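You operate a simulated robot arm through the tools that you are given. There is no shell and no other tool.

Carry out the task below with a simulated robot arm. There is one attempt and no reset: what you move stays moved.

Task
Zero the display and wind 14 metres on to the white spool.
Fine: zero key once, brake knob at OFF and catch knob at CATCH before you wind.

Only the result counts: the job must be done as asked and must still hold three seconds after the hand-in. Knocking over, shifting, dropping, spilling or breaking anything else fails it.

Robot
A 6-joint arm with a fingered hand, fixed in place. Base frame: the origin is on the floor under the middle of its stand, x ahead of it, y to its left, z up; the work surface is at about z = 0.75. Readings come in m, degrees, newtons and seconds.
It reaches about 1.346 m from its shoulder. Its first joint turns from -149.0 to 149.0 degrees. Payload 3.5 kg.
The tool frame sits at the grasp point between the pads (the TCP): z along the fingers, y along the line on which they close. The tips reach 0.026 m beyond it. The gripper opens to 0.132 m; its body begins 0.073 m behind the TCP. The gripper is a hand of 4 fingers: y runs from the thumb to the fingers, the wrist lies at [0, 0, -0.234] in the tool frame.
Orientation is told as [roll, pitch, yaw] about the base's x, y, z axes, in that order, counted from this pose: with the fingers straight down and closing along the base's y, the tool's x points along the base's -x, its y along +y and its z along -z.

Tools
- The arm moves only by the tool send_rows. Its argument "commands" is a list that holds one entry, the list of rows, each a list of 6 numbers: the shift along the tool's x, y, z in units of 25 mm (1.0 is 25 mm), then the turn, a rotation vector about the tool's x, y, z in units of 6 degrees (1.0 is 6 degrees). In form: [[[dx, dy, dz, rx, ry, rz], ...]]. A call has 1 to 20 rows; each row shifts and turns the commanded pose from where the row before left it, along the tool's axes as they then stand. A call with a number of a shift or a turn outside -1 to 1 is refused whole. Each row takes 0.2 s and may step no farther than 0.05 m and 8.6 degrees from the row before; otherwise, the whole call is refused. Where a pose cannot be reached the arm comes as near as it can. A force on the tool above 40 N (or 10 N above the force at the start of the call, whichever is more), or a blocked arm, ends the call early, and 0.2 s more pass. In this call time passes only in rows, and 0.2 s behind the last. It gives the time, the measured TCP pose, the force on the tool (base axes), the opening and the grip force at its end, in the units of the frame above (readings bear some noise), with the torque about the TCP (base axes, N m) and any sound that the robot's microphone picked up.
- Cameras (640 x 400 px; columns grow to the right, rows downward): "scene" is fixed at [0.2213, -0.6497, 1.379]; the picture's right is [-0.32, -0.95, 0.00], its down [-0.74, 0.25, -0.62] and it looks along [0.59, -0.20, -0.78] (base axes); focal length 316 px, centre (320, 200). "wrist" rides on the gripper at [0.068, 0.002, -0.097] in the tool frame; the picture's right is [-0.02, 1.00, 0.00], its down [-0.82, -0.02, -0.58] and it looks along [-0.58, -0.01, 0.82] (tool axes); focal length 270 px, centre (320, 200).
- get_image(camera): a new picture of that camera. It takes no simulated time.
- slide_trunk(by): slides the trunk up (or, below 0, down) by that many m; the arm rides with it, the base frame stays. It gives what a move gives, with no picture.
- curl_fingers(finger1, finger2, finger3, thumb_bend): sets how far each is bent, from 0 (flat) to 1 (curled in); at 0.3 the hand is open as for a grip, at 0.7 the pads meet at the TCP. One left out holds its place. A second passes; each finger stops where it meets its share of the squeeze, and holds until it gets a number again. It is the only way to open and close the hand. It gives what a move gives, with no picture; readings hold the bend of each and the force on the fingers (four entries, about 0 where the hand has none), thumb and palm.
- locate(camera, pixels): for up to 12 pixels [column, row] of the newest picture of that camera ("zoom" is the newest enlarged one), the place [x, y, z] in the base frame of the surface seen there, good to about 0.002 m. It takes no simulated time.
- enlarge(camera, box): a new picture of the part [left, top, right, bottom] of that camera's present view, enlarged. It takes no simulated time.
- hand_in(): hands the job in; it is judged then, once.

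Leave the gripper open and the arm clear of the work at the hand-in unless told otherwise.

The tools are called after ">>>" by a JSON object that holds its "method" and its "body". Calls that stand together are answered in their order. send_rows: Moves the arm, as the interface text tells. Its arguments: {"type":"object","properties":{"commands":{"type":"array"}},"required":["commands"]} The other tools are called the same way: slide_trunk (by) moves the trunk up or down; curl_fingers (finger1, finger2, finger3, thumb_bend) moves the fingers one by one; get_image (camera) takes a picture; locate (camera, pixels) gives the place of the surface under pixels of a picture; enlarge (camera, box) takes an enlarged picture of a part of a camera's view; hand_in () hands the job in.

At the start:

```text
time_s: 0.0
eef_pos: [0.7003, -0.6685, 1.0346]
tcp_rot: [0.0, 0.0, 0.0]
contact_force: [0.0, 0.6, 0.9]
moment: [0.0, 0.0, -0.01]
finger_gap: 0.1321
grip_force: 0.1
shape: jaw
bend: [0.3, 0.3, 0.3, 0.3]
finger forces: [0.0, 0.1, 0.1, 0.1, 0.0, 0.1]
trunk travel left (down, up): [-0.933, 0.037]
```

scene: 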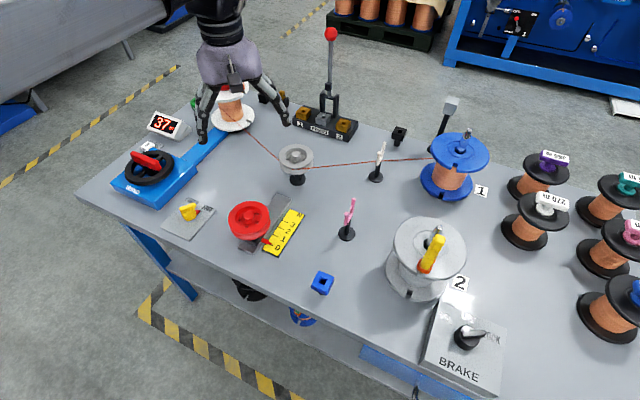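
wrist: 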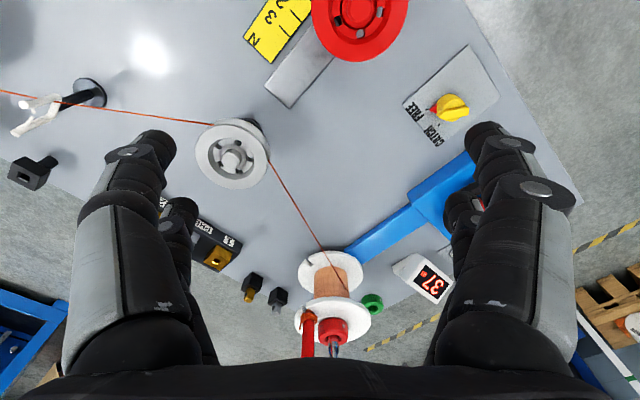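

I see a bench with a winder: a blue crank box at left (about 150,170), a display "37" (165,124), a white spool (232,105), a yellow catch knob (190,212), and a BRAKE box (465,340). I'll take enlarged pictures to understand the parts.

>>> {"method": "enlarge", "body": {"camera": "scene", "box": [90, 80, 250, 240]}}

>>> {"method": "enlarge", "body": {"camera": "scene", "box": [380, 260, 540, 400]}}

>>> {"method": "enlarge", "body": {"camera": "scene", "box": [200, 20, 440, 170]}}

>>> {"method": "enlarge", "body": {"camera": "scene", "box": [150, 160, 390, 310]}}

>>> {"method": "enlarge", "body": {"camera": "wrist", "box": [220, 60, 540, 360]}}

```text
2.50 times, centred on (170, 160) of scene
```

zoom: 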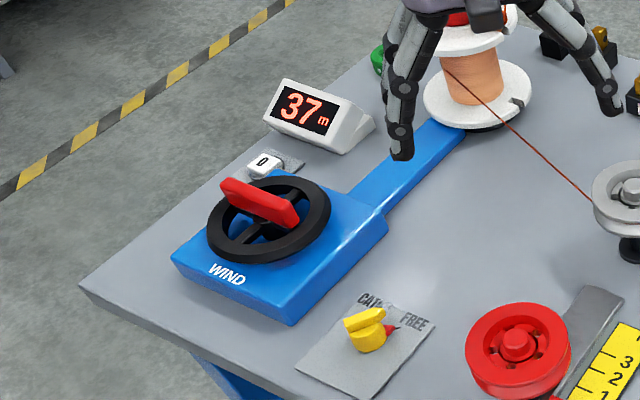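

```text
2.86 times, centred on (460, 330) of scene
```

zoom: 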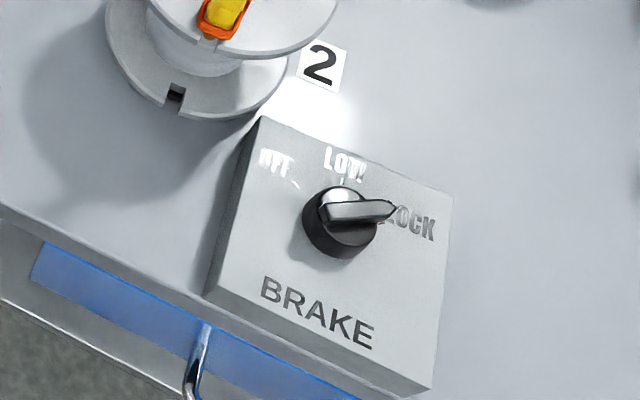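

```text
2.67 times, centred on (320, 95) of scene
```

zoom: 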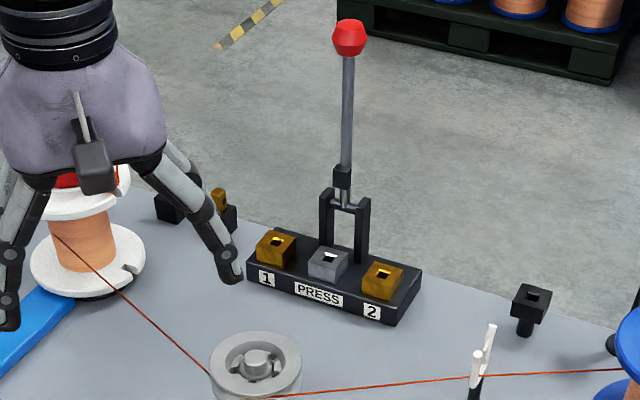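

```text
2.67 times, centred on (270, 235) of scene
```

zoom: 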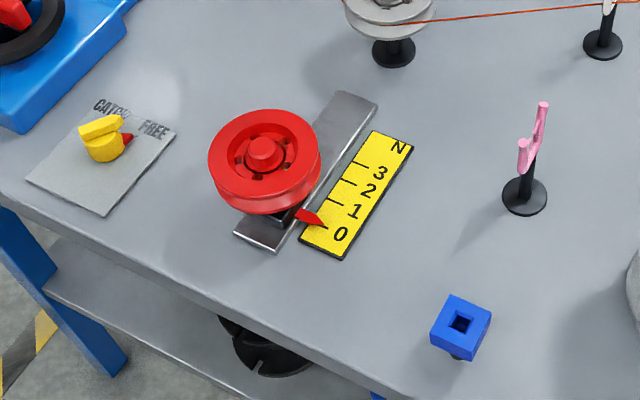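

```text
1.33 times, centred on (380, 210) of wrist
```

zoom: 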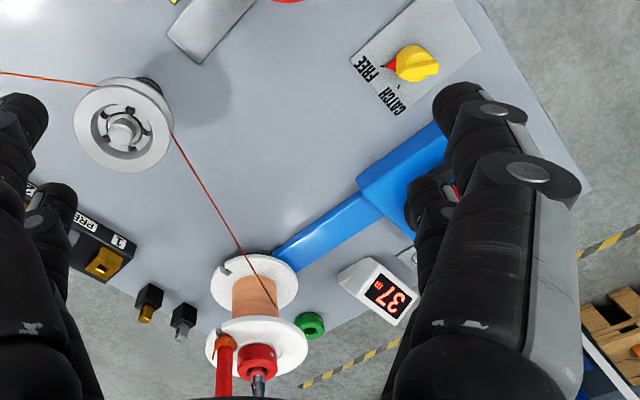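

Catch knob points at FREE; brake pointer points at LOCK. I'll zoom closer on the winder wheel, zero key, and knobs.

>>> {"method": "enlarge", "body": {"camera": "scene", "box": [110, 130, 190, 210]}}

>>> {"method": "enlarge", "body": {"camera": "scene", "box": [155, 190, 225, 245]}}

>>> {"method": "enlarge", "body": {"camera": "scene", "box": [425, 290, 515, 390]}}

>>> {"method": "enlarge", "body": {"camera": "scene", "box": [380, 90, 500, 210]}}

```text
5.00 times, centred on (150, 170) of scene
```

zoom: 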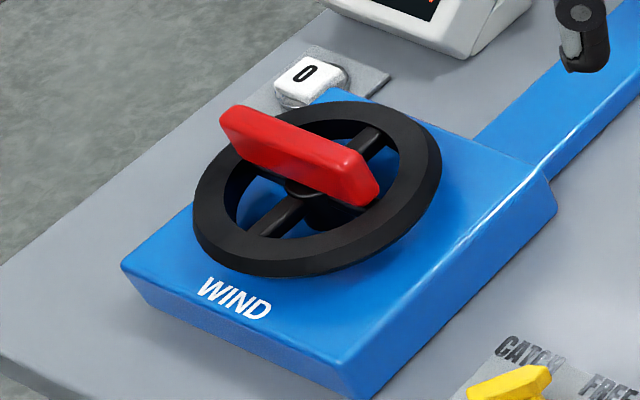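

```text
7.27 times, centred on (190, 218) of scene
```

zoom: 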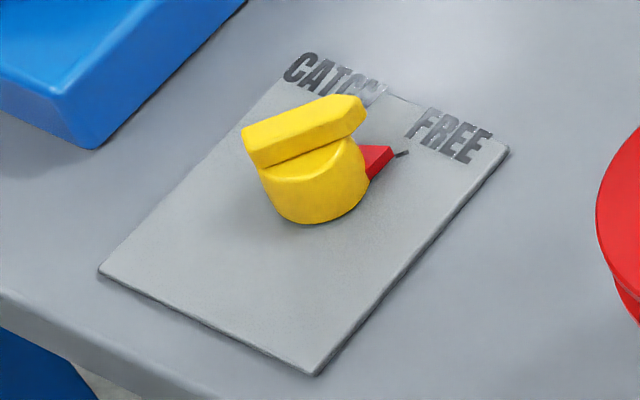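

```text
4.00 times, centred on (470, 340) of scene
```

zoom: 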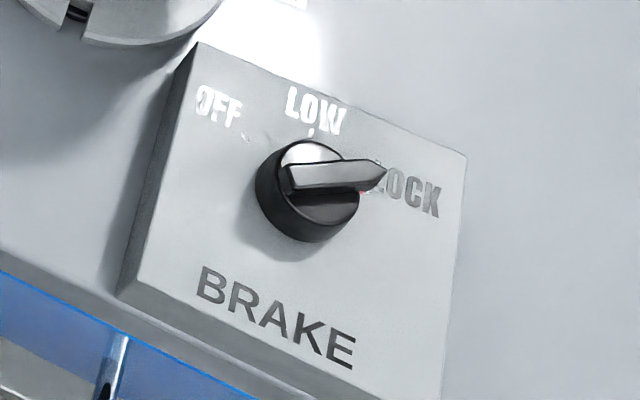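

```text
3.33 times, centred on (440, 150) of scene
```

zoom: 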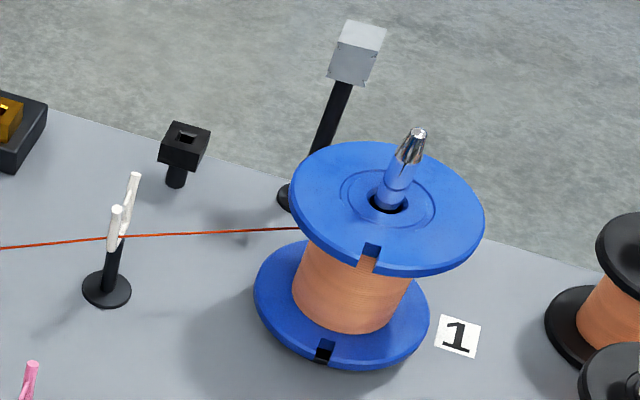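

Let me measure the places of the key items in the scene view: zero key (≈147,145), wheel, red bar ends, catch knob, brake knob, and the spool.

>>> {"method": "get_image", "body": {"camera": "scene"}}

>>> {"method": "locate", "body": {"camera": "scene", "pixels": [[150, 145], [137, 155], [156, 166], [146, 158], [121, 170], [176, 166], [150, 184], [160, 140], [175, 210], [194, 208], [188, 212], [197, 212]]}}

>>> {"method": "locate", "body": {"camera": "scene", "pixels": [[458, 333], [472, 333], [481, 334], [466, 345], [433, 318], [505, 330], [440, 355], [448, 333], [296, 155], [232, 97], [250, 110], [262, 138]]}}

>>> {"method": "enlarge", "body": {"camera": "scene", "box": [125, 135, 185, 195]}}

```text
taken
```

scene: 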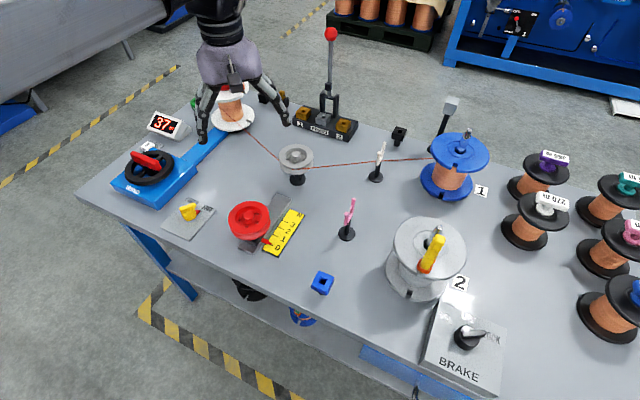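

```text
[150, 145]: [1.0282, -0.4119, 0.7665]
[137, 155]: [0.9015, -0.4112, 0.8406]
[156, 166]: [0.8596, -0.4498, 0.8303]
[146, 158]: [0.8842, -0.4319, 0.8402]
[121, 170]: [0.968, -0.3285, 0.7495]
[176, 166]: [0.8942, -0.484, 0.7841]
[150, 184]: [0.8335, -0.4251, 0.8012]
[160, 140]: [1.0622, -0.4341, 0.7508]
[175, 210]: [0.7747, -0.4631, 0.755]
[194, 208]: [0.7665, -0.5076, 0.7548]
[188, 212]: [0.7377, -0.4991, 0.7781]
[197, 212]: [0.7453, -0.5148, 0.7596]
```

```text
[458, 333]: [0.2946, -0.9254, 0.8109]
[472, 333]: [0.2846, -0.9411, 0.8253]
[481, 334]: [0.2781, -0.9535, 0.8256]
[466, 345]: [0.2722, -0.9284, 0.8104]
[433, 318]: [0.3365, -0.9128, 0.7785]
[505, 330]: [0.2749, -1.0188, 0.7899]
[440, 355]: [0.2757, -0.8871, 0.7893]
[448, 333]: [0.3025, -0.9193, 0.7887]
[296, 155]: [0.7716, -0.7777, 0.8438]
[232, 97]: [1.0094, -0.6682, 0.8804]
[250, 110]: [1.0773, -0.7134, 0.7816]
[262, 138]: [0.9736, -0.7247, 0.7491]
```

```text
6.67 times, centred on (155, 165) of scene
```

zoom: 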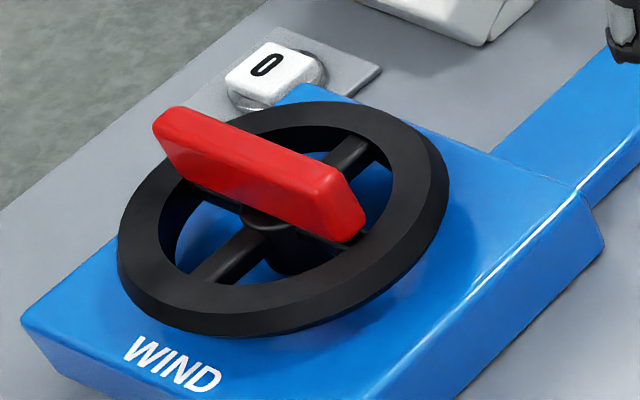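

I'll measure the wheel/bar and the key precisely on this zoom.

>>> {"method": "locate", "body": {"camera": "zoom", "pixels": [[165, 115], [330, 180], [245, 145], [120, 235], [440, 190], [300, 120], [230, 325], [265, 65], [240, 70], [310, 70], [255, 90], [290, 60]]}}

>>> {"method": "locate", "body": {"camera": "zoom", "pixels": [[270, 265], [280, 220], [345, 155], [205, 275], [365, 110], [430, 150], [130, 290], [320, 320], [360, 220], [340, 230], [175, 130], [200, 185]]}}

```text
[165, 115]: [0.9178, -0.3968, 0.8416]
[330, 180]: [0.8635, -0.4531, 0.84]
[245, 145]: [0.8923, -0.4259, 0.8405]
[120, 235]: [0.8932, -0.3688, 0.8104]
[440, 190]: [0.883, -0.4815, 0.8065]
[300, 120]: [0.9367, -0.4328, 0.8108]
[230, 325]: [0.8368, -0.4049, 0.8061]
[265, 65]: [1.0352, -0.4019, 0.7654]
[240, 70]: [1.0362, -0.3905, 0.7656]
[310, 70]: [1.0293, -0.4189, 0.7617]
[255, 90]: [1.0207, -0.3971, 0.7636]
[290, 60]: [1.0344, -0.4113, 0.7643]
```

```text
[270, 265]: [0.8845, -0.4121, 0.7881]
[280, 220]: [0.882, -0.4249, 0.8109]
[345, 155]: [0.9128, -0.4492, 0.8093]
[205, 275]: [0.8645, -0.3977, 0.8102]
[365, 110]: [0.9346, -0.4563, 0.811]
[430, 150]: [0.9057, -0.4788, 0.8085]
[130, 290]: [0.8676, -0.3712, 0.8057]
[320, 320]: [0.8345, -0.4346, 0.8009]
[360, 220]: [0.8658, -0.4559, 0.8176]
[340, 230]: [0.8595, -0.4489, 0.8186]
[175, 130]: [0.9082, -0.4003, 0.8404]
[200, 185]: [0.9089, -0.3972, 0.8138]
```

The red bar (grip of the wheel) is centred near (0.888, −0.425), top z 0.841, lying along about 45° in plan. The key "0" is near (1.03, −0.404, 0.765). First I'll see how the hand looks when closed: set fingers to 0.7 and look.

>>> {"method": "curl_fingers", "body": {"finger1": 0.6, "finger2": 0.6, "finger3": 0.6, "thumb_bend": 0.6}}

>>> {"method": "get_image", "body": {"camera": "wrist"}}

>>> {"method": "enlarge", "body": {"camera": "scene", "box": [160, 0, 320, 160]}}

```text
time_s: 1.0
eef_pos: [0.7008, -0.6693, 1.0351]
tcp_rot: [0.0, 0.0, 0.0]
contact_force: [0.3, -0.4, -0.5]
moment: [0.01, 0.0, 0.01]
finger_gap: 0.0332
grip_force: 0.1
shape: fingers
bend: [0.6, 0.6, 0.6, 0.6]
finger forces: [0.1, 0.1, 0.1, 0.0, 0.0, 0.0]
trunk travel left (down, up): [-0.933, 0.037]
```

```text
taken
```

wrist: 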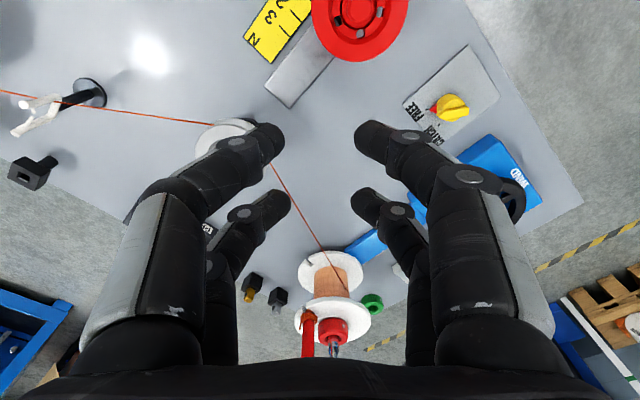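

```text
2.50 times, centred on (240, 80) of scene
```

zoom: 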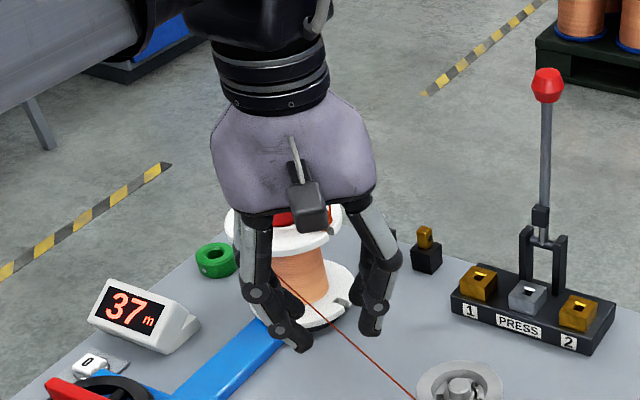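

The hand has two prongs on each side. I'll find which is which by bending the thumb and one finger differently.

>>> {"method": "curl_fingers", "body": {"finger1": 0.3, "finger2": 0.6, "finger3": 0.9, "thumb_bend": 0.6}}

>>> {"method": "get_image", "body": {"camera": "wrist"}}

```text
time_s: 2.0
eef_pos: [0.7006, -0.6701, 1.0336]
tcp_rot: [0.0, 0.0, 0.0]
contact_force: [-1.0, 0.9, 0.3]
moment: [0.04, 0.03, -0.01]
finger_gap: 0.0824
grip_force: 0.1
shape: fingers
bend: [0.3, 0.6, 0.9, 0.6]
finger forces: [0.0, 0.0, 0.1, 0.0, 0.0, 0.1]
trunk travel left (down, up): [-0.933, 0.037]
```

```text
taken
```

wrist: 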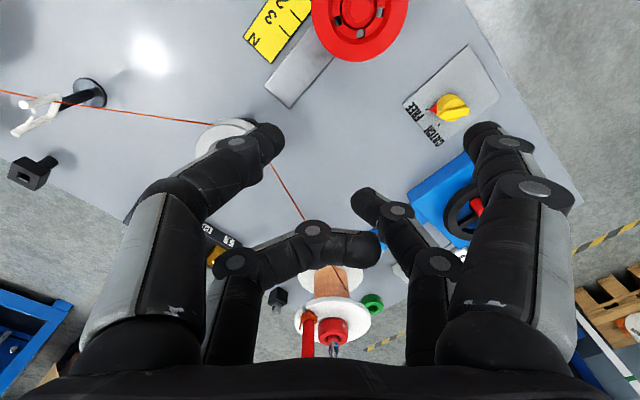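

Now I know: thumb = left-near, finger3 = left-far, finger1 = right-near, finger2 = right-far in the wrist view. Next I measure the display casing, the knobs and plate details in zooms.

>>> {"method": "enlarge", "body": {"camera": "scene", "box": [130, 95, 210, 155]}}

>>> {"method": "locate", "body": {"camera": "zoom", "pixels": [[175, 130], [150, 235], [300, 300], [340, 200], [460, 240], [310, 310], [110, 360], [155, 370], [60, 380], [190, 320], [280, 360], [170, 345]]}}

>>> {"method": "enlarge", "body": {"camera": "scene", "box": [160, 190, 220, 240]}}

>>> {"method": "locate", "body": {"camera": "zoom", "pixels": [[220, 155], [360, 105], [370, 120], [235, 185], [300, 140], [330, 120], [380, 170], [405, 170], [300, 250], [430, 165], [150, 280], [460, 200]]}}

```text
6.67 times, centred on (170, 125) of scene
```

zoom: 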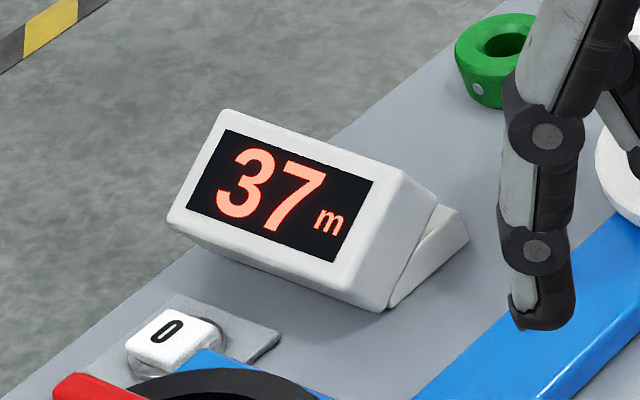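

```text
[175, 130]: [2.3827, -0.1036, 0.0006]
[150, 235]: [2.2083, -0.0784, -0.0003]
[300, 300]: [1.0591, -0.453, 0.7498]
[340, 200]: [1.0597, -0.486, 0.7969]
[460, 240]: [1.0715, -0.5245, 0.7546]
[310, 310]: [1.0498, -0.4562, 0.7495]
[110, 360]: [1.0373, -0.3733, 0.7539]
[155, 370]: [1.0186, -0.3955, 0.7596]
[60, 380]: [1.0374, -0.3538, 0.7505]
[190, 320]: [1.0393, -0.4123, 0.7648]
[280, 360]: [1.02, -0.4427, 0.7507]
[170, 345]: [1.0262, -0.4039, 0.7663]
```

```text
8.00 times, centred on (190, 215) of scene
```

zoom: 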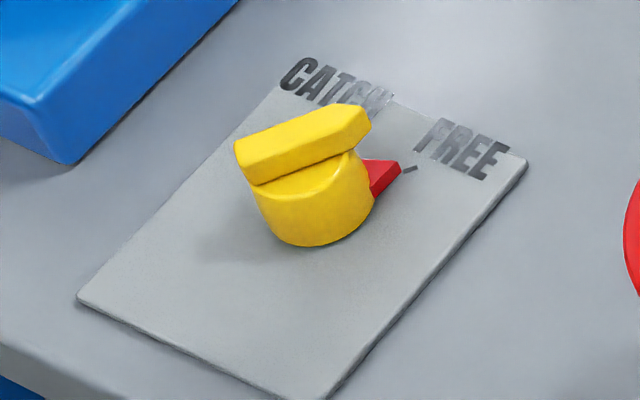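

```text
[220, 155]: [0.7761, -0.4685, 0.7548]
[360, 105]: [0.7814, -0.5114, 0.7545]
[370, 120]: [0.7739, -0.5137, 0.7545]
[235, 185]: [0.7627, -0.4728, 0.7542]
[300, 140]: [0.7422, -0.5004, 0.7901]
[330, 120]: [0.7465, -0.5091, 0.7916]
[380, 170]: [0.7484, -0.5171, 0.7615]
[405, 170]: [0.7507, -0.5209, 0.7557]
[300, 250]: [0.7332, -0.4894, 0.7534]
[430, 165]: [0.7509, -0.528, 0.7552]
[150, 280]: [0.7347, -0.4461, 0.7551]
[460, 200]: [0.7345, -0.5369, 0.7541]
```

I'll measure the yellow bar's ends and body more precisely.

>>> {"method": "locate", "body": {"camera": "zoom", "pixels": [[245, 150], [355, 115], [262, 172], [360, 135], [300, 150], [250, 165], [310, 200], [340, 170], [275, 200], [400, 165], [375, 185], [345, 110]]}}

>>> {"method": "enlarge", "body": {"camera": "scene", "box": [440, 310, 500, 360]}}

>>> {"method": "locate", "body": {"camera": "zoom", "pixels": [[180, 180], [370, 165], [190, 200], [370, 190], [280, 190], [250, 130], [300, 240], [200, 260], [380, 280], [100, 150], [230, 100], [430, 180]]}}

```text
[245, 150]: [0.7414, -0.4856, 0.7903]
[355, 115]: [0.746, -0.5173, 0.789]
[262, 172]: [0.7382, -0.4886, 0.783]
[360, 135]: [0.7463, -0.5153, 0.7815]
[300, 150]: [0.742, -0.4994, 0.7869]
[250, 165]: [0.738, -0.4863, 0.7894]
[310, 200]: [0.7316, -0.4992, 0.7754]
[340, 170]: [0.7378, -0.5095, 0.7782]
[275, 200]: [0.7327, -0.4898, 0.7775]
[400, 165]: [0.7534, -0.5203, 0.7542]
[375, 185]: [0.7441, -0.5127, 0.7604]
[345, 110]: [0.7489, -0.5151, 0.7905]
```

```text
8.00 times, centred on (470, 335) of scene
```

zoom: 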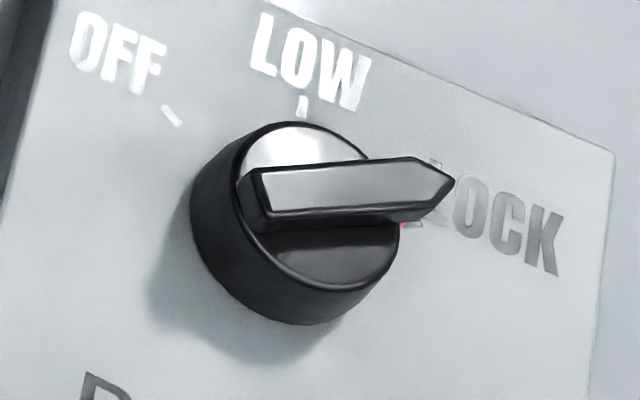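

```text
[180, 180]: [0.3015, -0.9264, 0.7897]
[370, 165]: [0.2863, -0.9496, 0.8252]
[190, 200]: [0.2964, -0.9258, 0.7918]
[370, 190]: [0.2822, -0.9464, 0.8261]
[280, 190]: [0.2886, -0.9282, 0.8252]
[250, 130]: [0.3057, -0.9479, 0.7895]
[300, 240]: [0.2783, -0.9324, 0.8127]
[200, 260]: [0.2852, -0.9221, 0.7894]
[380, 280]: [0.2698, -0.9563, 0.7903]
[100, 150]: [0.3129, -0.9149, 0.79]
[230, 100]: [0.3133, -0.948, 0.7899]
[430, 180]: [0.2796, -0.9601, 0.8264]
```

I'll measure the fingertip places (thumb tip about (265,140), finger2 tip about (367,200) in the wrist view) and the brake tick marks.

>>> {"method": "locate", "body": {"camera": "wrist", "pixels": [[265, 140], [235, 145], [365, 198], [395, 210], [485, 140], [370, 245], [310, 230], [440, 108], [455, 105], [445, 135], [420, 105], [432, 138]]}}

>>> {"method": "locate", "body": {"camera": "zoom", "pixels": [[172, 116], [303, 105], [410, 222], [115, 55], [310, 60], [510, 220], [258, 195], [452, 182], [300, 135], [320, 290], [240, 200], [398, 235]]}}

>>> {"method": "enlarge", "body": {"camera": "scene", "box": [200, 75, 310, 185]}}

```text
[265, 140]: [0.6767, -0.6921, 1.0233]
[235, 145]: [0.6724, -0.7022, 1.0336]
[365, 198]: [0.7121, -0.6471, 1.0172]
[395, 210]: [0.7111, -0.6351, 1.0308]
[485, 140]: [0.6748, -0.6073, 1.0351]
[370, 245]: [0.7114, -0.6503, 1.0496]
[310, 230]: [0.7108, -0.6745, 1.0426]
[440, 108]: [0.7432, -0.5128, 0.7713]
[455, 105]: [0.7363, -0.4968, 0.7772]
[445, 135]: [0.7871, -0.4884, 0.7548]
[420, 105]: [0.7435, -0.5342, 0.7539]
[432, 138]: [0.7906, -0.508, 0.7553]
```

```text
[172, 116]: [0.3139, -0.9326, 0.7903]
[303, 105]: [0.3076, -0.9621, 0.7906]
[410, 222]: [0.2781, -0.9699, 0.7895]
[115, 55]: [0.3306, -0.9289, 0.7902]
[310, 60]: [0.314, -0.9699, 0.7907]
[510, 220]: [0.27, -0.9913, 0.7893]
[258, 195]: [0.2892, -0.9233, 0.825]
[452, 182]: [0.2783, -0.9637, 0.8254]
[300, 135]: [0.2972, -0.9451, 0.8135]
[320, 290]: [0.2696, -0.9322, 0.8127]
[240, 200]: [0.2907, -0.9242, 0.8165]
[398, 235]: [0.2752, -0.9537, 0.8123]
```

```text
3.64 times, centred on (255, 130) of scene
```

zoom: 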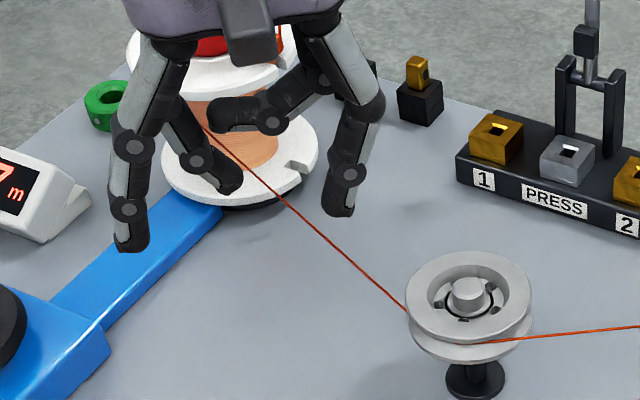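

Fingers sit about ±20 mm along tool x from the TCP. The brake knob centre is ≈(0.283, −0.939), with ticks OFF ≈ +12°, LOW ≈ −43°, LOCK ≈ −99° in plan (about 110° CCW needed). Now a wrist zoom on the catch knob to find its ticks.

>>> {"method": "enlarge", "body": {"camera": "wrist", "box": [395, 65, 495, 145]}}

>>> {"method": "locate", "body": {"camera": "zoom", "pixels": [[280, 230], [240, 430], [320, 300], [400, 250], [440, 170], [360, 170], [370, 330], [320, 200], [300, 150], [480, 260], [250, 330], [200, 150]]}}

```text
5.00 times, centred on (445, 105) of wrist
```

zoom: 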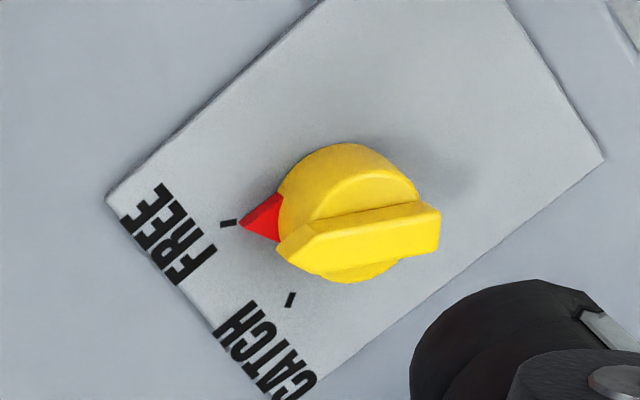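

```text
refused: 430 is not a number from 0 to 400
```

>>> {"method": "locate", "body": {"camera": "zoom", "pixels": [[290, 299], [229, 223], [285, 245], [438, 225], [315, 265], [430, 250], [365, 225], [350, 180], [280, 200], [245, 225], [360, 240], [420, 205]]}}

```text
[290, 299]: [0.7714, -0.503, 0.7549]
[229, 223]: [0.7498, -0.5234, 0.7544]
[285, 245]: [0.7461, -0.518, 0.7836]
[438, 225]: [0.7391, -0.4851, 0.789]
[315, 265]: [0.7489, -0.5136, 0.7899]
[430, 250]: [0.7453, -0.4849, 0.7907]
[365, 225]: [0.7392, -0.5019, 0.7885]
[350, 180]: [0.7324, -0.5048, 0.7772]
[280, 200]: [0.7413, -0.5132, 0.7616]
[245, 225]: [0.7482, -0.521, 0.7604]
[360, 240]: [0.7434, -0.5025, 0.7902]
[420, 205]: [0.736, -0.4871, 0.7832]
```

Catch knob: centre ≈(0.7445, −0.500), bar top z 0.790, pointing −82°, CATCH tick at ≈ −7°, so about +73° turn (CCW from above). I'll set the hand half open (0.5) and move above the knob while turning the tool to yaw −82°, staying at z 1.03.

>>> {"method": "curl_fingers", "body": {"finger1": 0.5, "finger2": 0.5, "finger3": 0.5, "thumb_bend": 0.5}}

>>> {"method": "send_rows", "body": {"commands": [[[-0.25, 0.971, 0, 0, 0, 0], [-0.25, 0.971, 0, 0, 0, 0], [-0.25, 0.971, 0, 0, 0, 0], [-0.25, 0.971, 0, 0, 0, 0], [-0.25, 0.971, 0, 0, 0, 0], [-0.25, 0.971, 0, 0, 0, 0], [-0.25, 0.971, 0, 0, 0, 0], [0, 0, 0, 0, 0, 1], [0, 0, 0, 0, 0, 1], [0, 0, 0, 0, 0, 1], [0, 0, 0, 0, 0, 1], [0, 0, 0, 0, 0, 1], [0, 0, 0, 0, 0, 1], [0, 0, 0, 0, 0, 1], [0, 0, 0, 0, 0, 1], [0, 0, 0, 0, 0, 1], [0, 0, 0, 0, 0, 1], [0, 0, 0, 0, 0, 1], [0, 0, 0, 0, 0, 1], [0, 0, 0, 0, 0, 1]]]}}

```text
time_s: 3.0
eef_pos: [0.6996, -0.6692, 1.0349]
tcp_rot: [0.0, 0.0, 0.0]
contact_force: [-0.6, 0.1, 0.9]
moment: [-0.02, 0.0, 0.0]
finger_gap: 0.0662
grip_force: 0.0
shape: fingers
bend: [0.5, 0.5, 0.5, 0.5]
finger forces: [0.1, 0.0, 0.1, 0.1, 0.0, 0.0]
trunk travel left (down, up): [-0.933, 0.037]
```

```text
time_s: 7.2
eef_pos: [0.7428, -0.4986, 1.034]
tcp_rot: [0.1, 0.0, -78.0]
contact_force: [0.2, 0.3, 0.6]
moment: [0.0, -0.04, 0.03]
finger_gap: 0.0662
grip_force: 0.0
shape: fingers
bend: [0.5, 0.5, 0.5, 0.5]
finger forces: [0.0, 0.0, 0.1, 0.0, 0.0, 0.0]
trunk travel left (down, up): [-0.933, 0.037]
```

The tool is above the knob at yaw −78°. I look through the wrist and scene cameras before lowering.

>>> {"method": "get_image", "body": {"camera": "wrist"}}

>>> {"method": "get_image", "body": {"camera": "scene"}}

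>>> {"method": "enlarge", "body": {"camera": "wrist", "box": [240, 60, 400, 200]}}

```text
taken
```

wrist: 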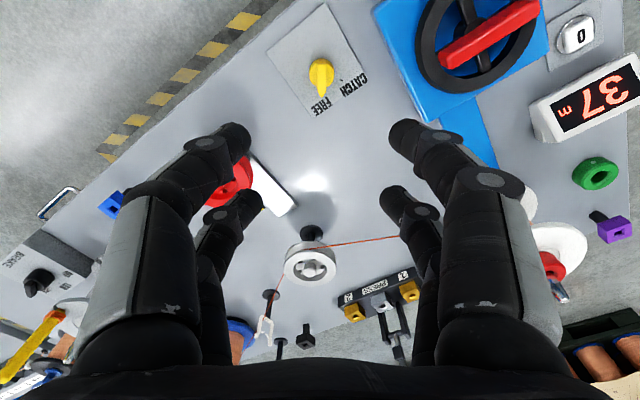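

```text
taken
```

scene: 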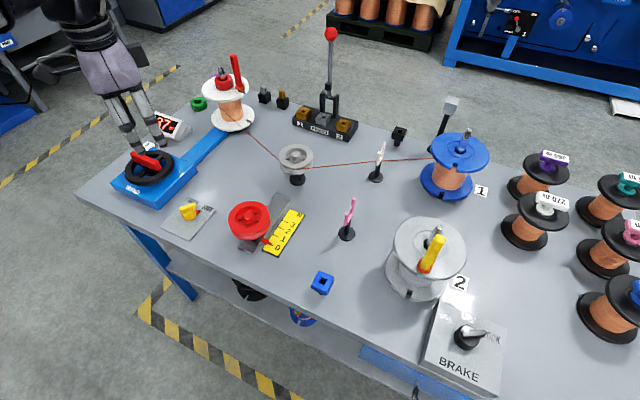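

```text
2.86 times, centred on (320, 130) of wrist
```

zoom: 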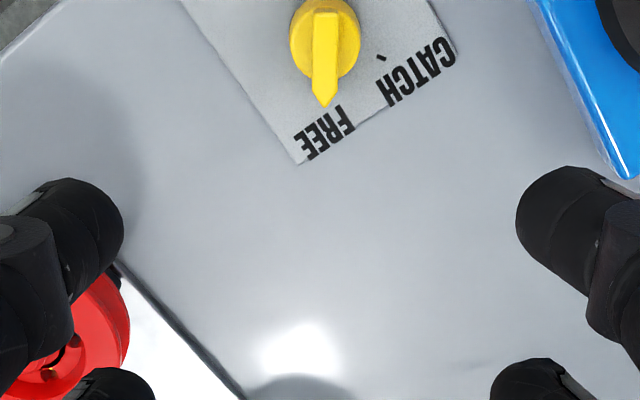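

The yellow bar is nearly aligned with the tool's x. I measure its place from this zoom.

>>> {"method": "locate", "body": {"camera": "zoom", "pixels": [[325, 15], [325, 40], [323, 75], [322, 100], [295, 40], [355, 40], [312, 20], [338, 20], [381, 57], [321, 115], [310, 60], [340, 60]]}}

```text
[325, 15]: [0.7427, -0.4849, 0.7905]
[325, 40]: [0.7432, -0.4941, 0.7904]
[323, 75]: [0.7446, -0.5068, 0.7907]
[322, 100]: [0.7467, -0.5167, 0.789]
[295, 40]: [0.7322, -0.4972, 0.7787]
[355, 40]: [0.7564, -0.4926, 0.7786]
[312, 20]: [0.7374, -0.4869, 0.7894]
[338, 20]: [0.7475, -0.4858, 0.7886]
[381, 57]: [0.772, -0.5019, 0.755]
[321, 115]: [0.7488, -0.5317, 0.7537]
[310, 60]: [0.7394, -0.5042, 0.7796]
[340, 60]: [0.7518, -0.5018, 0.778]
```

Bar axis angle is about −82.5°, knob centre ≈(0.744, −0.499). I turn 4.5° more and lower to z ≈ 0.82.

>>> {"method": "send_rows", "body": {"commands": [[[0, 0, 1, 0, 0, 0.75], [0, 0, 1, 0, 0, 0], [0, 0, 1, 0, 0, 0], [0, 0, 1, 0, 0, 0], [0, 0, 1, 0, 0, 0], [0, 0, 1, 0, 0, 0], [0, 0, 1, 0, 0, 0], [0, 0, 1, 0, 0, 0], [0, 0, 0.6, 0, 0, 0]]]}}

>>> {"method": "get_image", "body": {"camera": "wrist"}}

>>> {"method": "enlarge", "body": {"camera": "scene", "box": [130, 130, 260, 260]}}

```text
time_s: 9.2
eef_pos: [0.7435, -0.4998, 1.0338]
tcp_rot: [0.1, 0.0, -82.6]
contact_force: [0.8, 0.2, 0.1]
moment: [-0.01, -0.02, -0.01]
finger_gap: 0.0661
grip_force: 0.1
shape: fingers
bend: [0.5, 0.5, 0.5, 0.5]
finger forces: [0.0, 0.0, 0.0, 0.0, 0.0, 0.0]
out of reach, approached as far as the arm can: row 1, 2, 3, 4, 5, 6, 7, 8, 9
trunk travel left (down, up): [-0.933, 0.037]
```

```text
taken
```

wrist: 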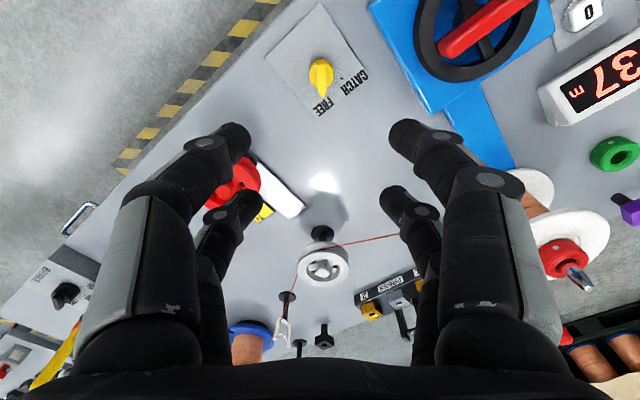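

```text
3.08 times, centred on (195, 195) of scene
```

zoom: 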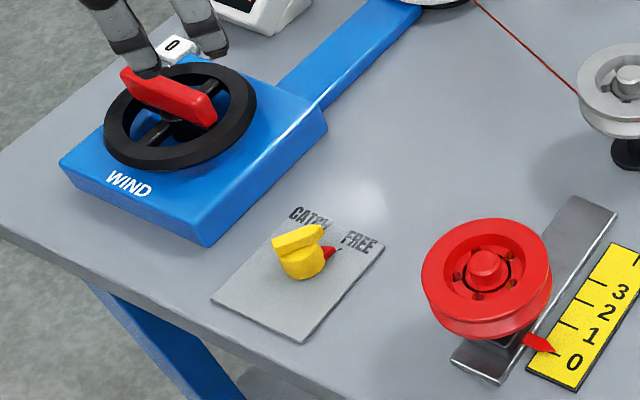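

The arm can't go lower from this shoulder height; the trunk must come down. First a zero row to see whether the command still hangs on the unreachable pose.

>>> {"method": "send_rows", "body": {"commands": [[[0, 0, 0, 0, 0, 0]]]}}

```text
time_s: 9.6
eef_pos: [0.7433, -0.4991, 1.0351]
tcp_rot: [0.0, 0.1, -82.5]
contact_force: [0.5, 0.1, 0.2]
moment: [0.01, 0.02, 0.01]
finger_gap: 0.0661
grip_force: 0.1
shape: fingers
bend: [0.5, 0.5, 0.5, 0.5]
finger forces: [0.0, 0.1, 0.0, 0.0, 0.1, 0.0]
trunk travel left (down, up): [-0.933, 0.037]
```

The command resets to the actual pose. I slide the trunk down by 0.15 m; the TCP should come to z ≈ 0.885, still above everything nearby.

>>> {"method": "slide_trunk", "body": {"by": -0.15}}

>>> {"method": "get_image", "body": {"camera": "wrist"}}

>>> {"method": "get_image", "body": {"camera": "scene"}}

```text
time_s: 11.3
eef_pos: [0.743, -0.4989, 0.8845]
tcp_rot: [0.0, -0.1, -82.5]
contact_force: [0.0, 0.2, -0.5]
moment: [0.01, -0.02, 0.02]
finger_gap: 0.0663
grip_force: 0.0
shape: fingers
bend: [0.5, 0.5, 0.5, 0.5]
finger forces: [0.1, 0.1, 0.0, 0.1, 0.0, 0.0]
trunk travel left (down, up): [-0.783, 0.187]
```

```text
taken
```

wrist: 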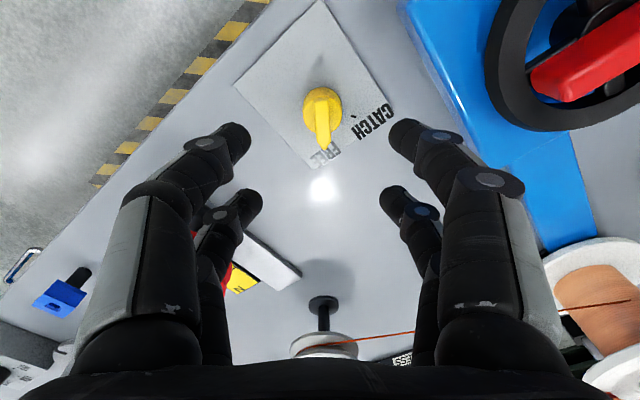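

```text
taken
```

scene: 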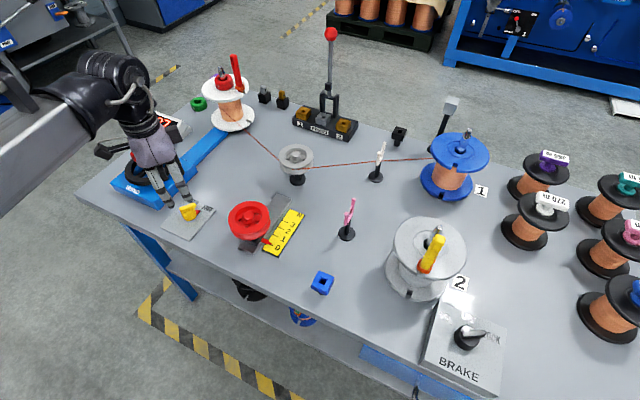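

Well aligned: the bar at column 322 sits between the fingers. I lower by 0.06 m and look again.

>>> {"method": "send_rows", "body": {"commands": [[[0, 0, 0.8, 0, 0, 0], [0, 0, 0.8, 0, 0, 0], [0, 0, 0.8, 0, 0, 0]]]}}

>>> {"method": "get_image", "body": {"camera": "wrist"}}

>>> {"method": "enlarge", "body": {"camera": "scene", "box": [130, 130, 260, 260]}}

```text
time_s: 12.2
eef_pos: [0.7434, -0.4997, 0.8844]
tcp_rot: [0.0, 0.0, -82.5]
contact_force: [-0.6, 0.4, 0.0]
moment: [0.02, 0.01, -0.01]
finger_gap: 0.0662
grip_force: 0.0
shape: fingers
bend: [0.5, 0.5, 0.5, 0.5]
finger forces: [0.0, 0.1, 0.1, 0.0, 0.0, 0.0]
out of reach, approached as far as the arm can: row 1, 2, 3
trunk travel left (down, up): [-0.783, 0.187]
```

```text
taken
```

wrist: 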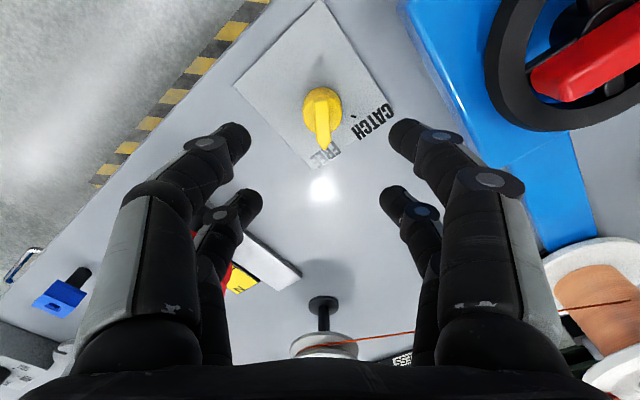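

```text
3.08 times, centred on (195, 195) of scene
```

zoom: 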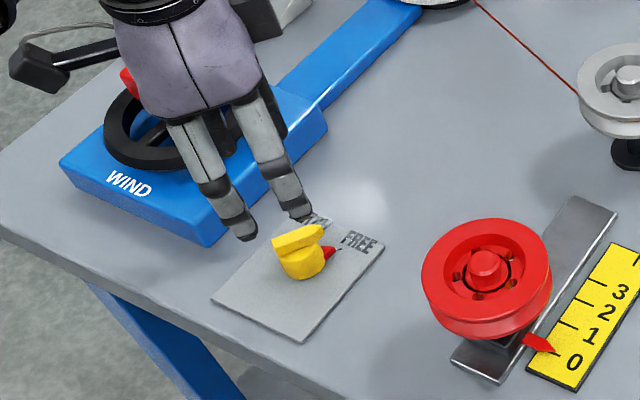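

Downward arm moves are out of reach in this posture, but the trunk works. I slide it down 0.05 m more and check.

>>> {"method": "slide_trunk", "body": {"by": -0.055}}

>>> {"method": "get_image", "body": {"camera": "wrist"}}

>>> {"method": "enlarge", "body": {"camera": "scene", "box": [150, 170, 230, 250]}}

```text
time_s: 13.1
eef_pos: [0.7422, -0.4994, 0.8294]
tcp_rot: [-0.1, 0.1, -82.4]
contact_force: [-0.1, 0.0, -1.2]
moment: [-0.03, 0.04, 0.0]
finger_gap: 0.0662
grip_force: 0.1
shape: fingers
bend: [0.5, 0.5, 0.5, 0.5]
finger forces: [0.0, 0.0, 0.0, 0.1, 0.1, 0.1]
trunk travel left (down, up): [-0.728, 0.242]
```

```text
taken
```

wrist: 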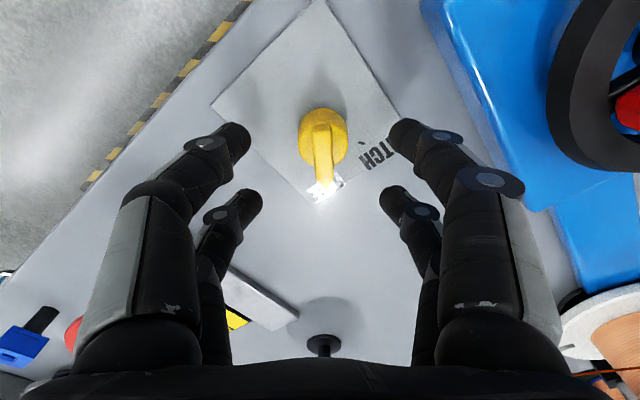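

```text
5.00 times, centred on (190, 210) of scene
```

zoom: 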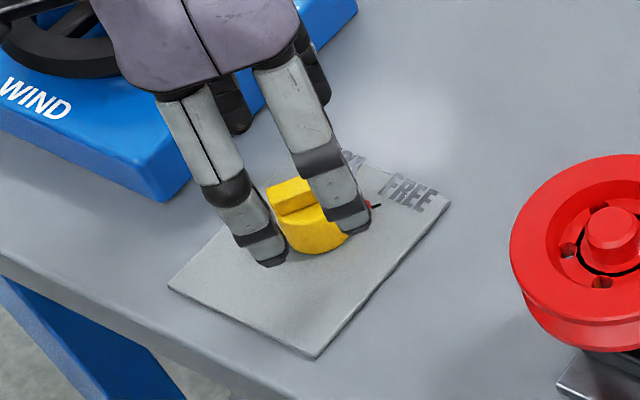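

Fingers straddle the knob. I lower the trunk 0.03 m more so tips are near z 0.775.

>>> {"method": "slide_trunk", "body": {"by": -0.03}}

>>> {"method": "get_image", "body": {"camera": "wrist"}}

>>> {"method": "enlarge", "body": {"camera": "scene", "box": [150, 170, 230, 250]}}

>>> {"method": "locate", "body": {"camera": "wrist", "pixels": [[240, 128], [395, 125], [253, 198], [388, 195], [322, 125], [322, 190], [300, 150], [345, 150]]}}

```text
time_s: 13.9
eef_pos: [0.7431, -0.4995, 0.7982]
tcp_rot: [0.0, 0.1, -82.5]
contact_force: [-0.5, -0.2, 0.0]
moment: [0.01, 0.0, 0.02]
finger_gap: 0.0661
grip_force: 0.0
shape: fingers
bend: [0.5, 0.5, 0.5, 0.5]
finger forces: [0.0, 0.1, 0.1, 0.0, 0.0, 0.0]
trunk travel left (down, up): [-0.698, 0.272]
```

```text
taken
```

wrist: 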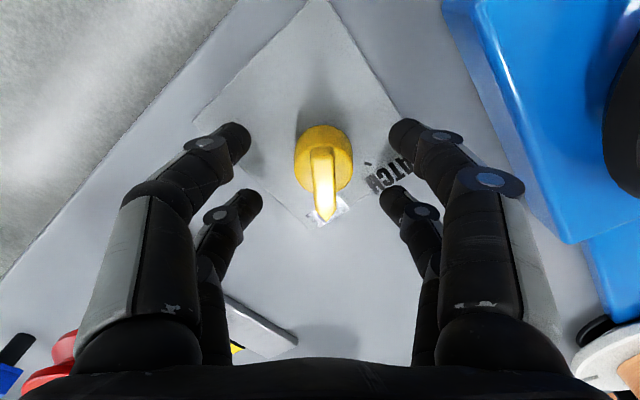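

```text
5.00 times, centred on (190, 210) of scene
```

zoom: 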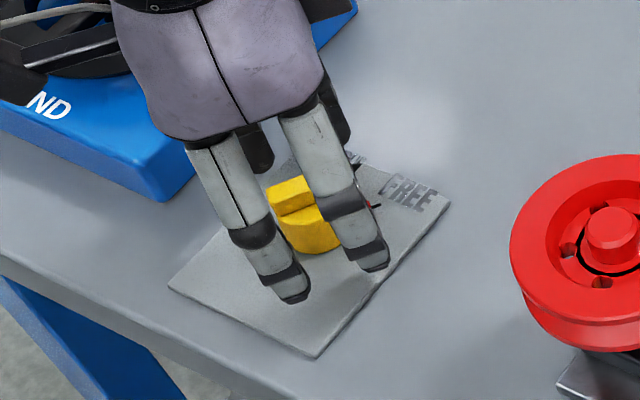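

```text
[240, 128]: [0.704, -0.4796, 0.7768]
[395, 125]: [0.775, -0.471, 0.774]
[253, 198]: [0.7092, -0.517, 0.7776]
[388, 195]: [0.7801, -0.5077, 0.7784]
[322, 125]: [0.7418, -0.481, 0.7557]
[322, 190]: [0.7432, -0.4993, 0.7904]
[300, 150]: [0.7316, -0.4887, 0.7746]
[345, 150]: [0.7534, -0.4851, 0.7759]
```

Tips are at about z 0.775, clear of the plate (0.755). I close the fingers onto the bar.

>>> {"method": "curl_fingers", "body": {"finger1": 0.7, "finger2": 0.7, "finger3": 0.7, "thumb_bend": 0.7}}

>>> {"method": "get_image", "body": {"camera": "wrist"}}

>>> {"method": "enlarge", "body": {"camera": "scene", "box": [150, 170, 230, 250]}}

```text
time_s: 14.9
eef_pos: [0.7447, -0.4982, 0.7994]
tcp_rot: [0.0, 0.0, -82.5]
contact_force: [3.5, 2.8, -1.0]
moment: [0.06, -0.07, 0.02]
finger_gap: 0.0097
grip_force: 3.9
shape: fingers
bend: [0.66, 0.67, 0.69, 0.69]
finger forces: [3.2, 2.2, 0.4, 0.0, 2.0, 0.0]
trunk travel left (down, up): [-0.698, 0.272]
```

```text
taken
```

wrist: 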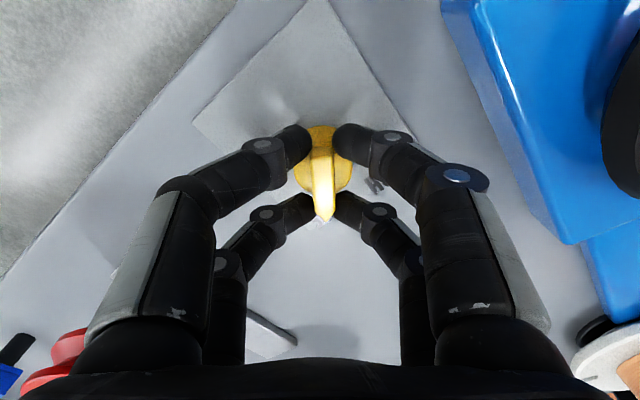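

```text
5.00 times, centred on (190, 210) of scene
```

zoom: 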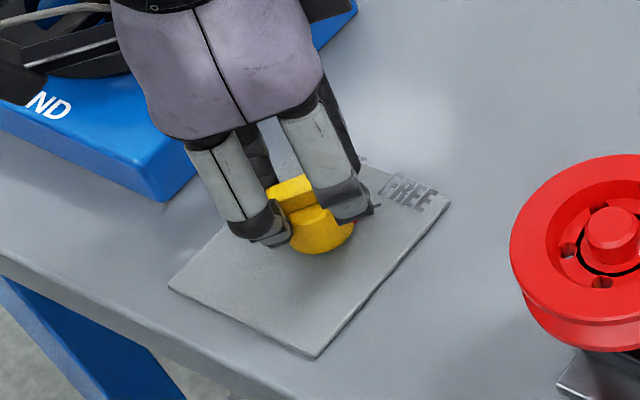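

The bar is held lightly. I squeeze a little more, then turn CCW (tool −z turn) by 36° first.

>>> {"method": "curl_fingers", "body": {"finger1": 0.74, "finger2": 0.74, "finger3": 0.74, "thumb_bend": 0.74}}

>>> {"method": "send_rows", "body": {"commands": [[[0, 0, 0, 0, 0, -1], [0, 0, 0, 0, 0, -1], [0, 0, 0, 0, 0, -1], [0, 0, 0, 0, 0, -1], [0, 0, 0, 0, 0, -1], [0, 0, 0, 0, 0, -1]]]}}

>>> {"method": "get_image", "body": {"camera": "wrist"}}

>>> {"method": "get_image", "body": {"camera": "scene"}}

```text
time_s: 15.9
eef_pos: [0.7442, -0.4996, 0.8]
tcp_rot: [0.0, 0.0, -82.4]
contact_force: [1.9, 5.4, -6.5]
moment: [0.15, -0.02, 0.01]
finger_gap: 0.0029
grip_force: 11.0
shape: fingers
bend: [0.71, 0.71, 0.72, 0.72]
finger forces: [6.6, 5.2, 3.8, 0.0, 6.0, 0.0]
trunk travel left (down, up): [-0.698, 0.272]
```

```text
time_s: 17.3
eef_pos: [0.7434, -0.5009, 0.7993]
tcp_rot: [-0.2, -0.1, -46.3]
contact_force: [7.8, 4.6, -5.2]
moment: [0.16, -0.13, -0.07]
finger_gap: 0.0027
grip_force: 11.4
shape: fingers
bend: [0.71, 0.71, 0.72, 0.72]
finger forces: [6.5, 7.7, 3.4, 0.1, 4.1, 0.0]
trunk travel left (down, up): [-0.698, 0.272]
```

```text
taken
```

wrist: 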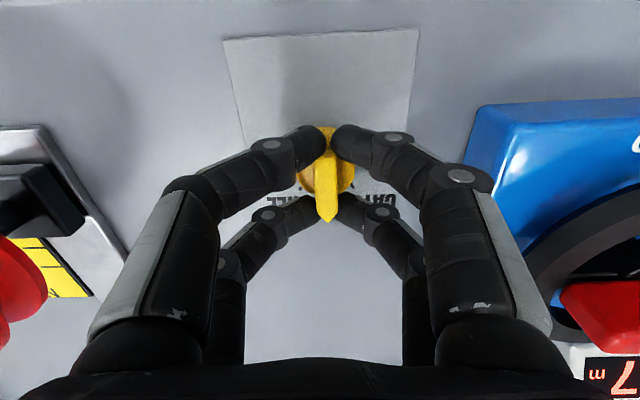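

```text
taken
```

scene: 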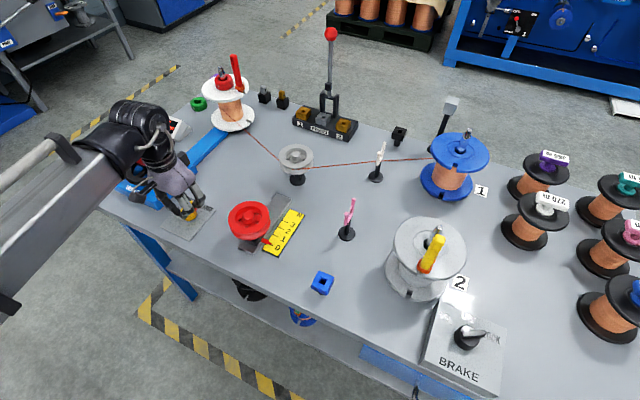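

The knob follows. I turn another 36°.

>>> {"method": "send_rows", "body": {"commands": [[[0, 0, 0, 0, 0, -1], [0, 0, 0, 0, 0, -1], [0, 0, 0, 0, 0, -1], [0, 0, 0, 0, 0, -1], [0, 0, 0, 0, 0, -1], [0, 0, 0, 0, 0, -1]]]}}

>>> {"method": "get_image", "body": {"camera": "wrist"}}

>>> {"method": "enlarge", "body": {"camera": "wrist", "box": [240, 80, 400, 240]}}

```text
time_s: 18.7
eef_pos: [0.7426, -0.4994, 0.7991]
tcp_rot: [0.0, 0.1, -10.4]
contact_force: [8.6, 3.2, -1.2]
moment: [0.06, -0.18, -0.1]
finger_gap: 0.0
grip_force: 9.5
shape: fingers
bend: [0.72, 0.71, 0.72, 0.73]
finger forces: [4.6, 7.9, 6.0, 0.0, 0.1, 0.0]
trunk travel left (down, up): [-0.698, 0.272]
```

```text
taken
```

wrist: 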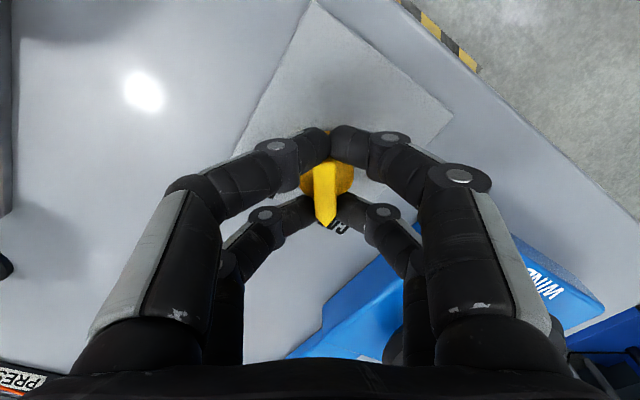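

```text
2.50 times, centred on (320, 160) of wrist
```

zoom: 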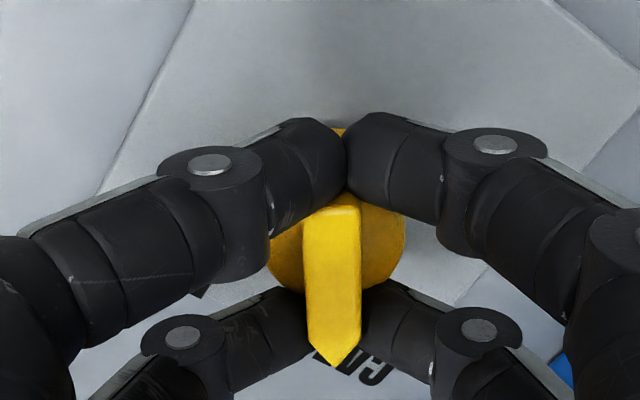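

The bar now points about −10°, close to the CATCH tick (≈ −7°). I release and look at the pointer against the tick.

>>> {"method": "curl_fingers", "body": {"finger1": 0.5, "finger2": 0.5, "finger3": 0.5, "thumb_bend": 0.5}}

>>> {"method": "enlarge", "body": {"camera": "wrist", "box": [240, 80, 400, 240]}}

>>> {"method": "locate", "body": {"camera": "zoom", "pixels": [[325, 190], [335, 340], [310, 180], [350, 180], [335, 362], [330, 250], [310, 300], [355, 300], [340, 390], [280, 230], [400, 230]]}}

>>> {"method": "enlarge", "body": {"camera": "scene", "box": [150, 170, 230, 250]}}

```text
time_s: 19.7
eef_pos: [0.7423, -0.4985, 0.7989]
tcp_rot: [0.0, 0.0, -10.5]
contact_force: [-0.7, -0.2, -0.9]
moment: [-0.01, -0.01, -0.01]
finger_gap: 0.0652
grip_force: 0.0
shape: fingers
bend: [0.5, 0.5, 0.5, 0.5]
finger forces: [0.1, 0.0, 0.0, 0.1, 0.1, 0.1]
trunk travel left (down, up): [-0.698, 0.272]
```

```text
2.50 times, centred on (320, 160) of wrist
```

zoom: 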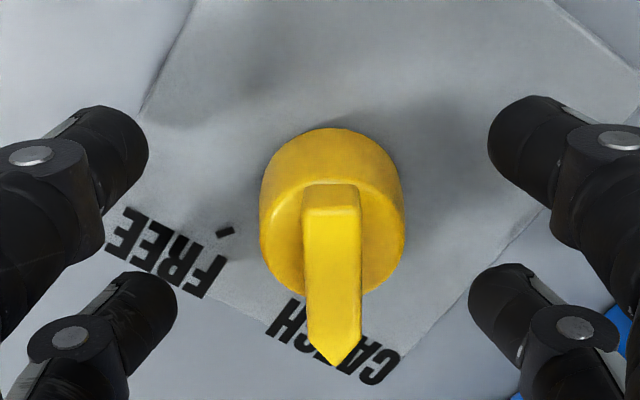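

```text
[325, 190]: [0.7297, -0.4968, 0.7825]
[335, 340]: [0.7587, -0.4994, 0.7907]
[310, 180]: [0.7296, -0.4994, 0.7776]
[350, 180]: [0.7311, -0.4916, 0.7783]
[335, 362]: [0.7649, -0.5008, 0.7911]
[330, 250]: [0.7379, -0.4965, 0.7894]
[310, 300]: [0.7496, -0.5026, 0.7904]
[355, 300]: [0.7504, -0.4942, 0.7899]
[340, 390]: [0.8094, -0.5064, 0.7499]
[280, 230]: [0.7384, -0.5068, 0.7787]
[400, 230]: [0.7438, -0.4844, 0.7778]
```

```text
5.00 times, centred on (190, 210) of scene
```

zoom: 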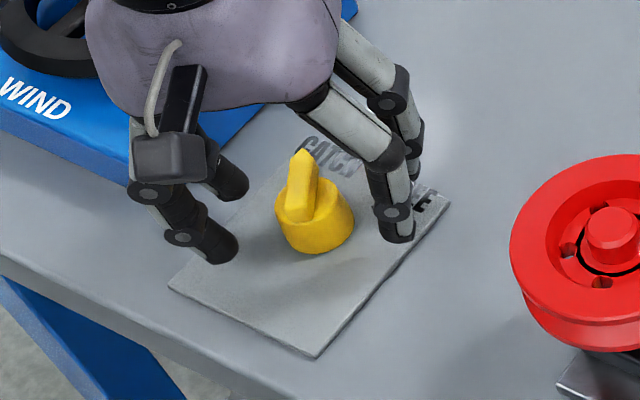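

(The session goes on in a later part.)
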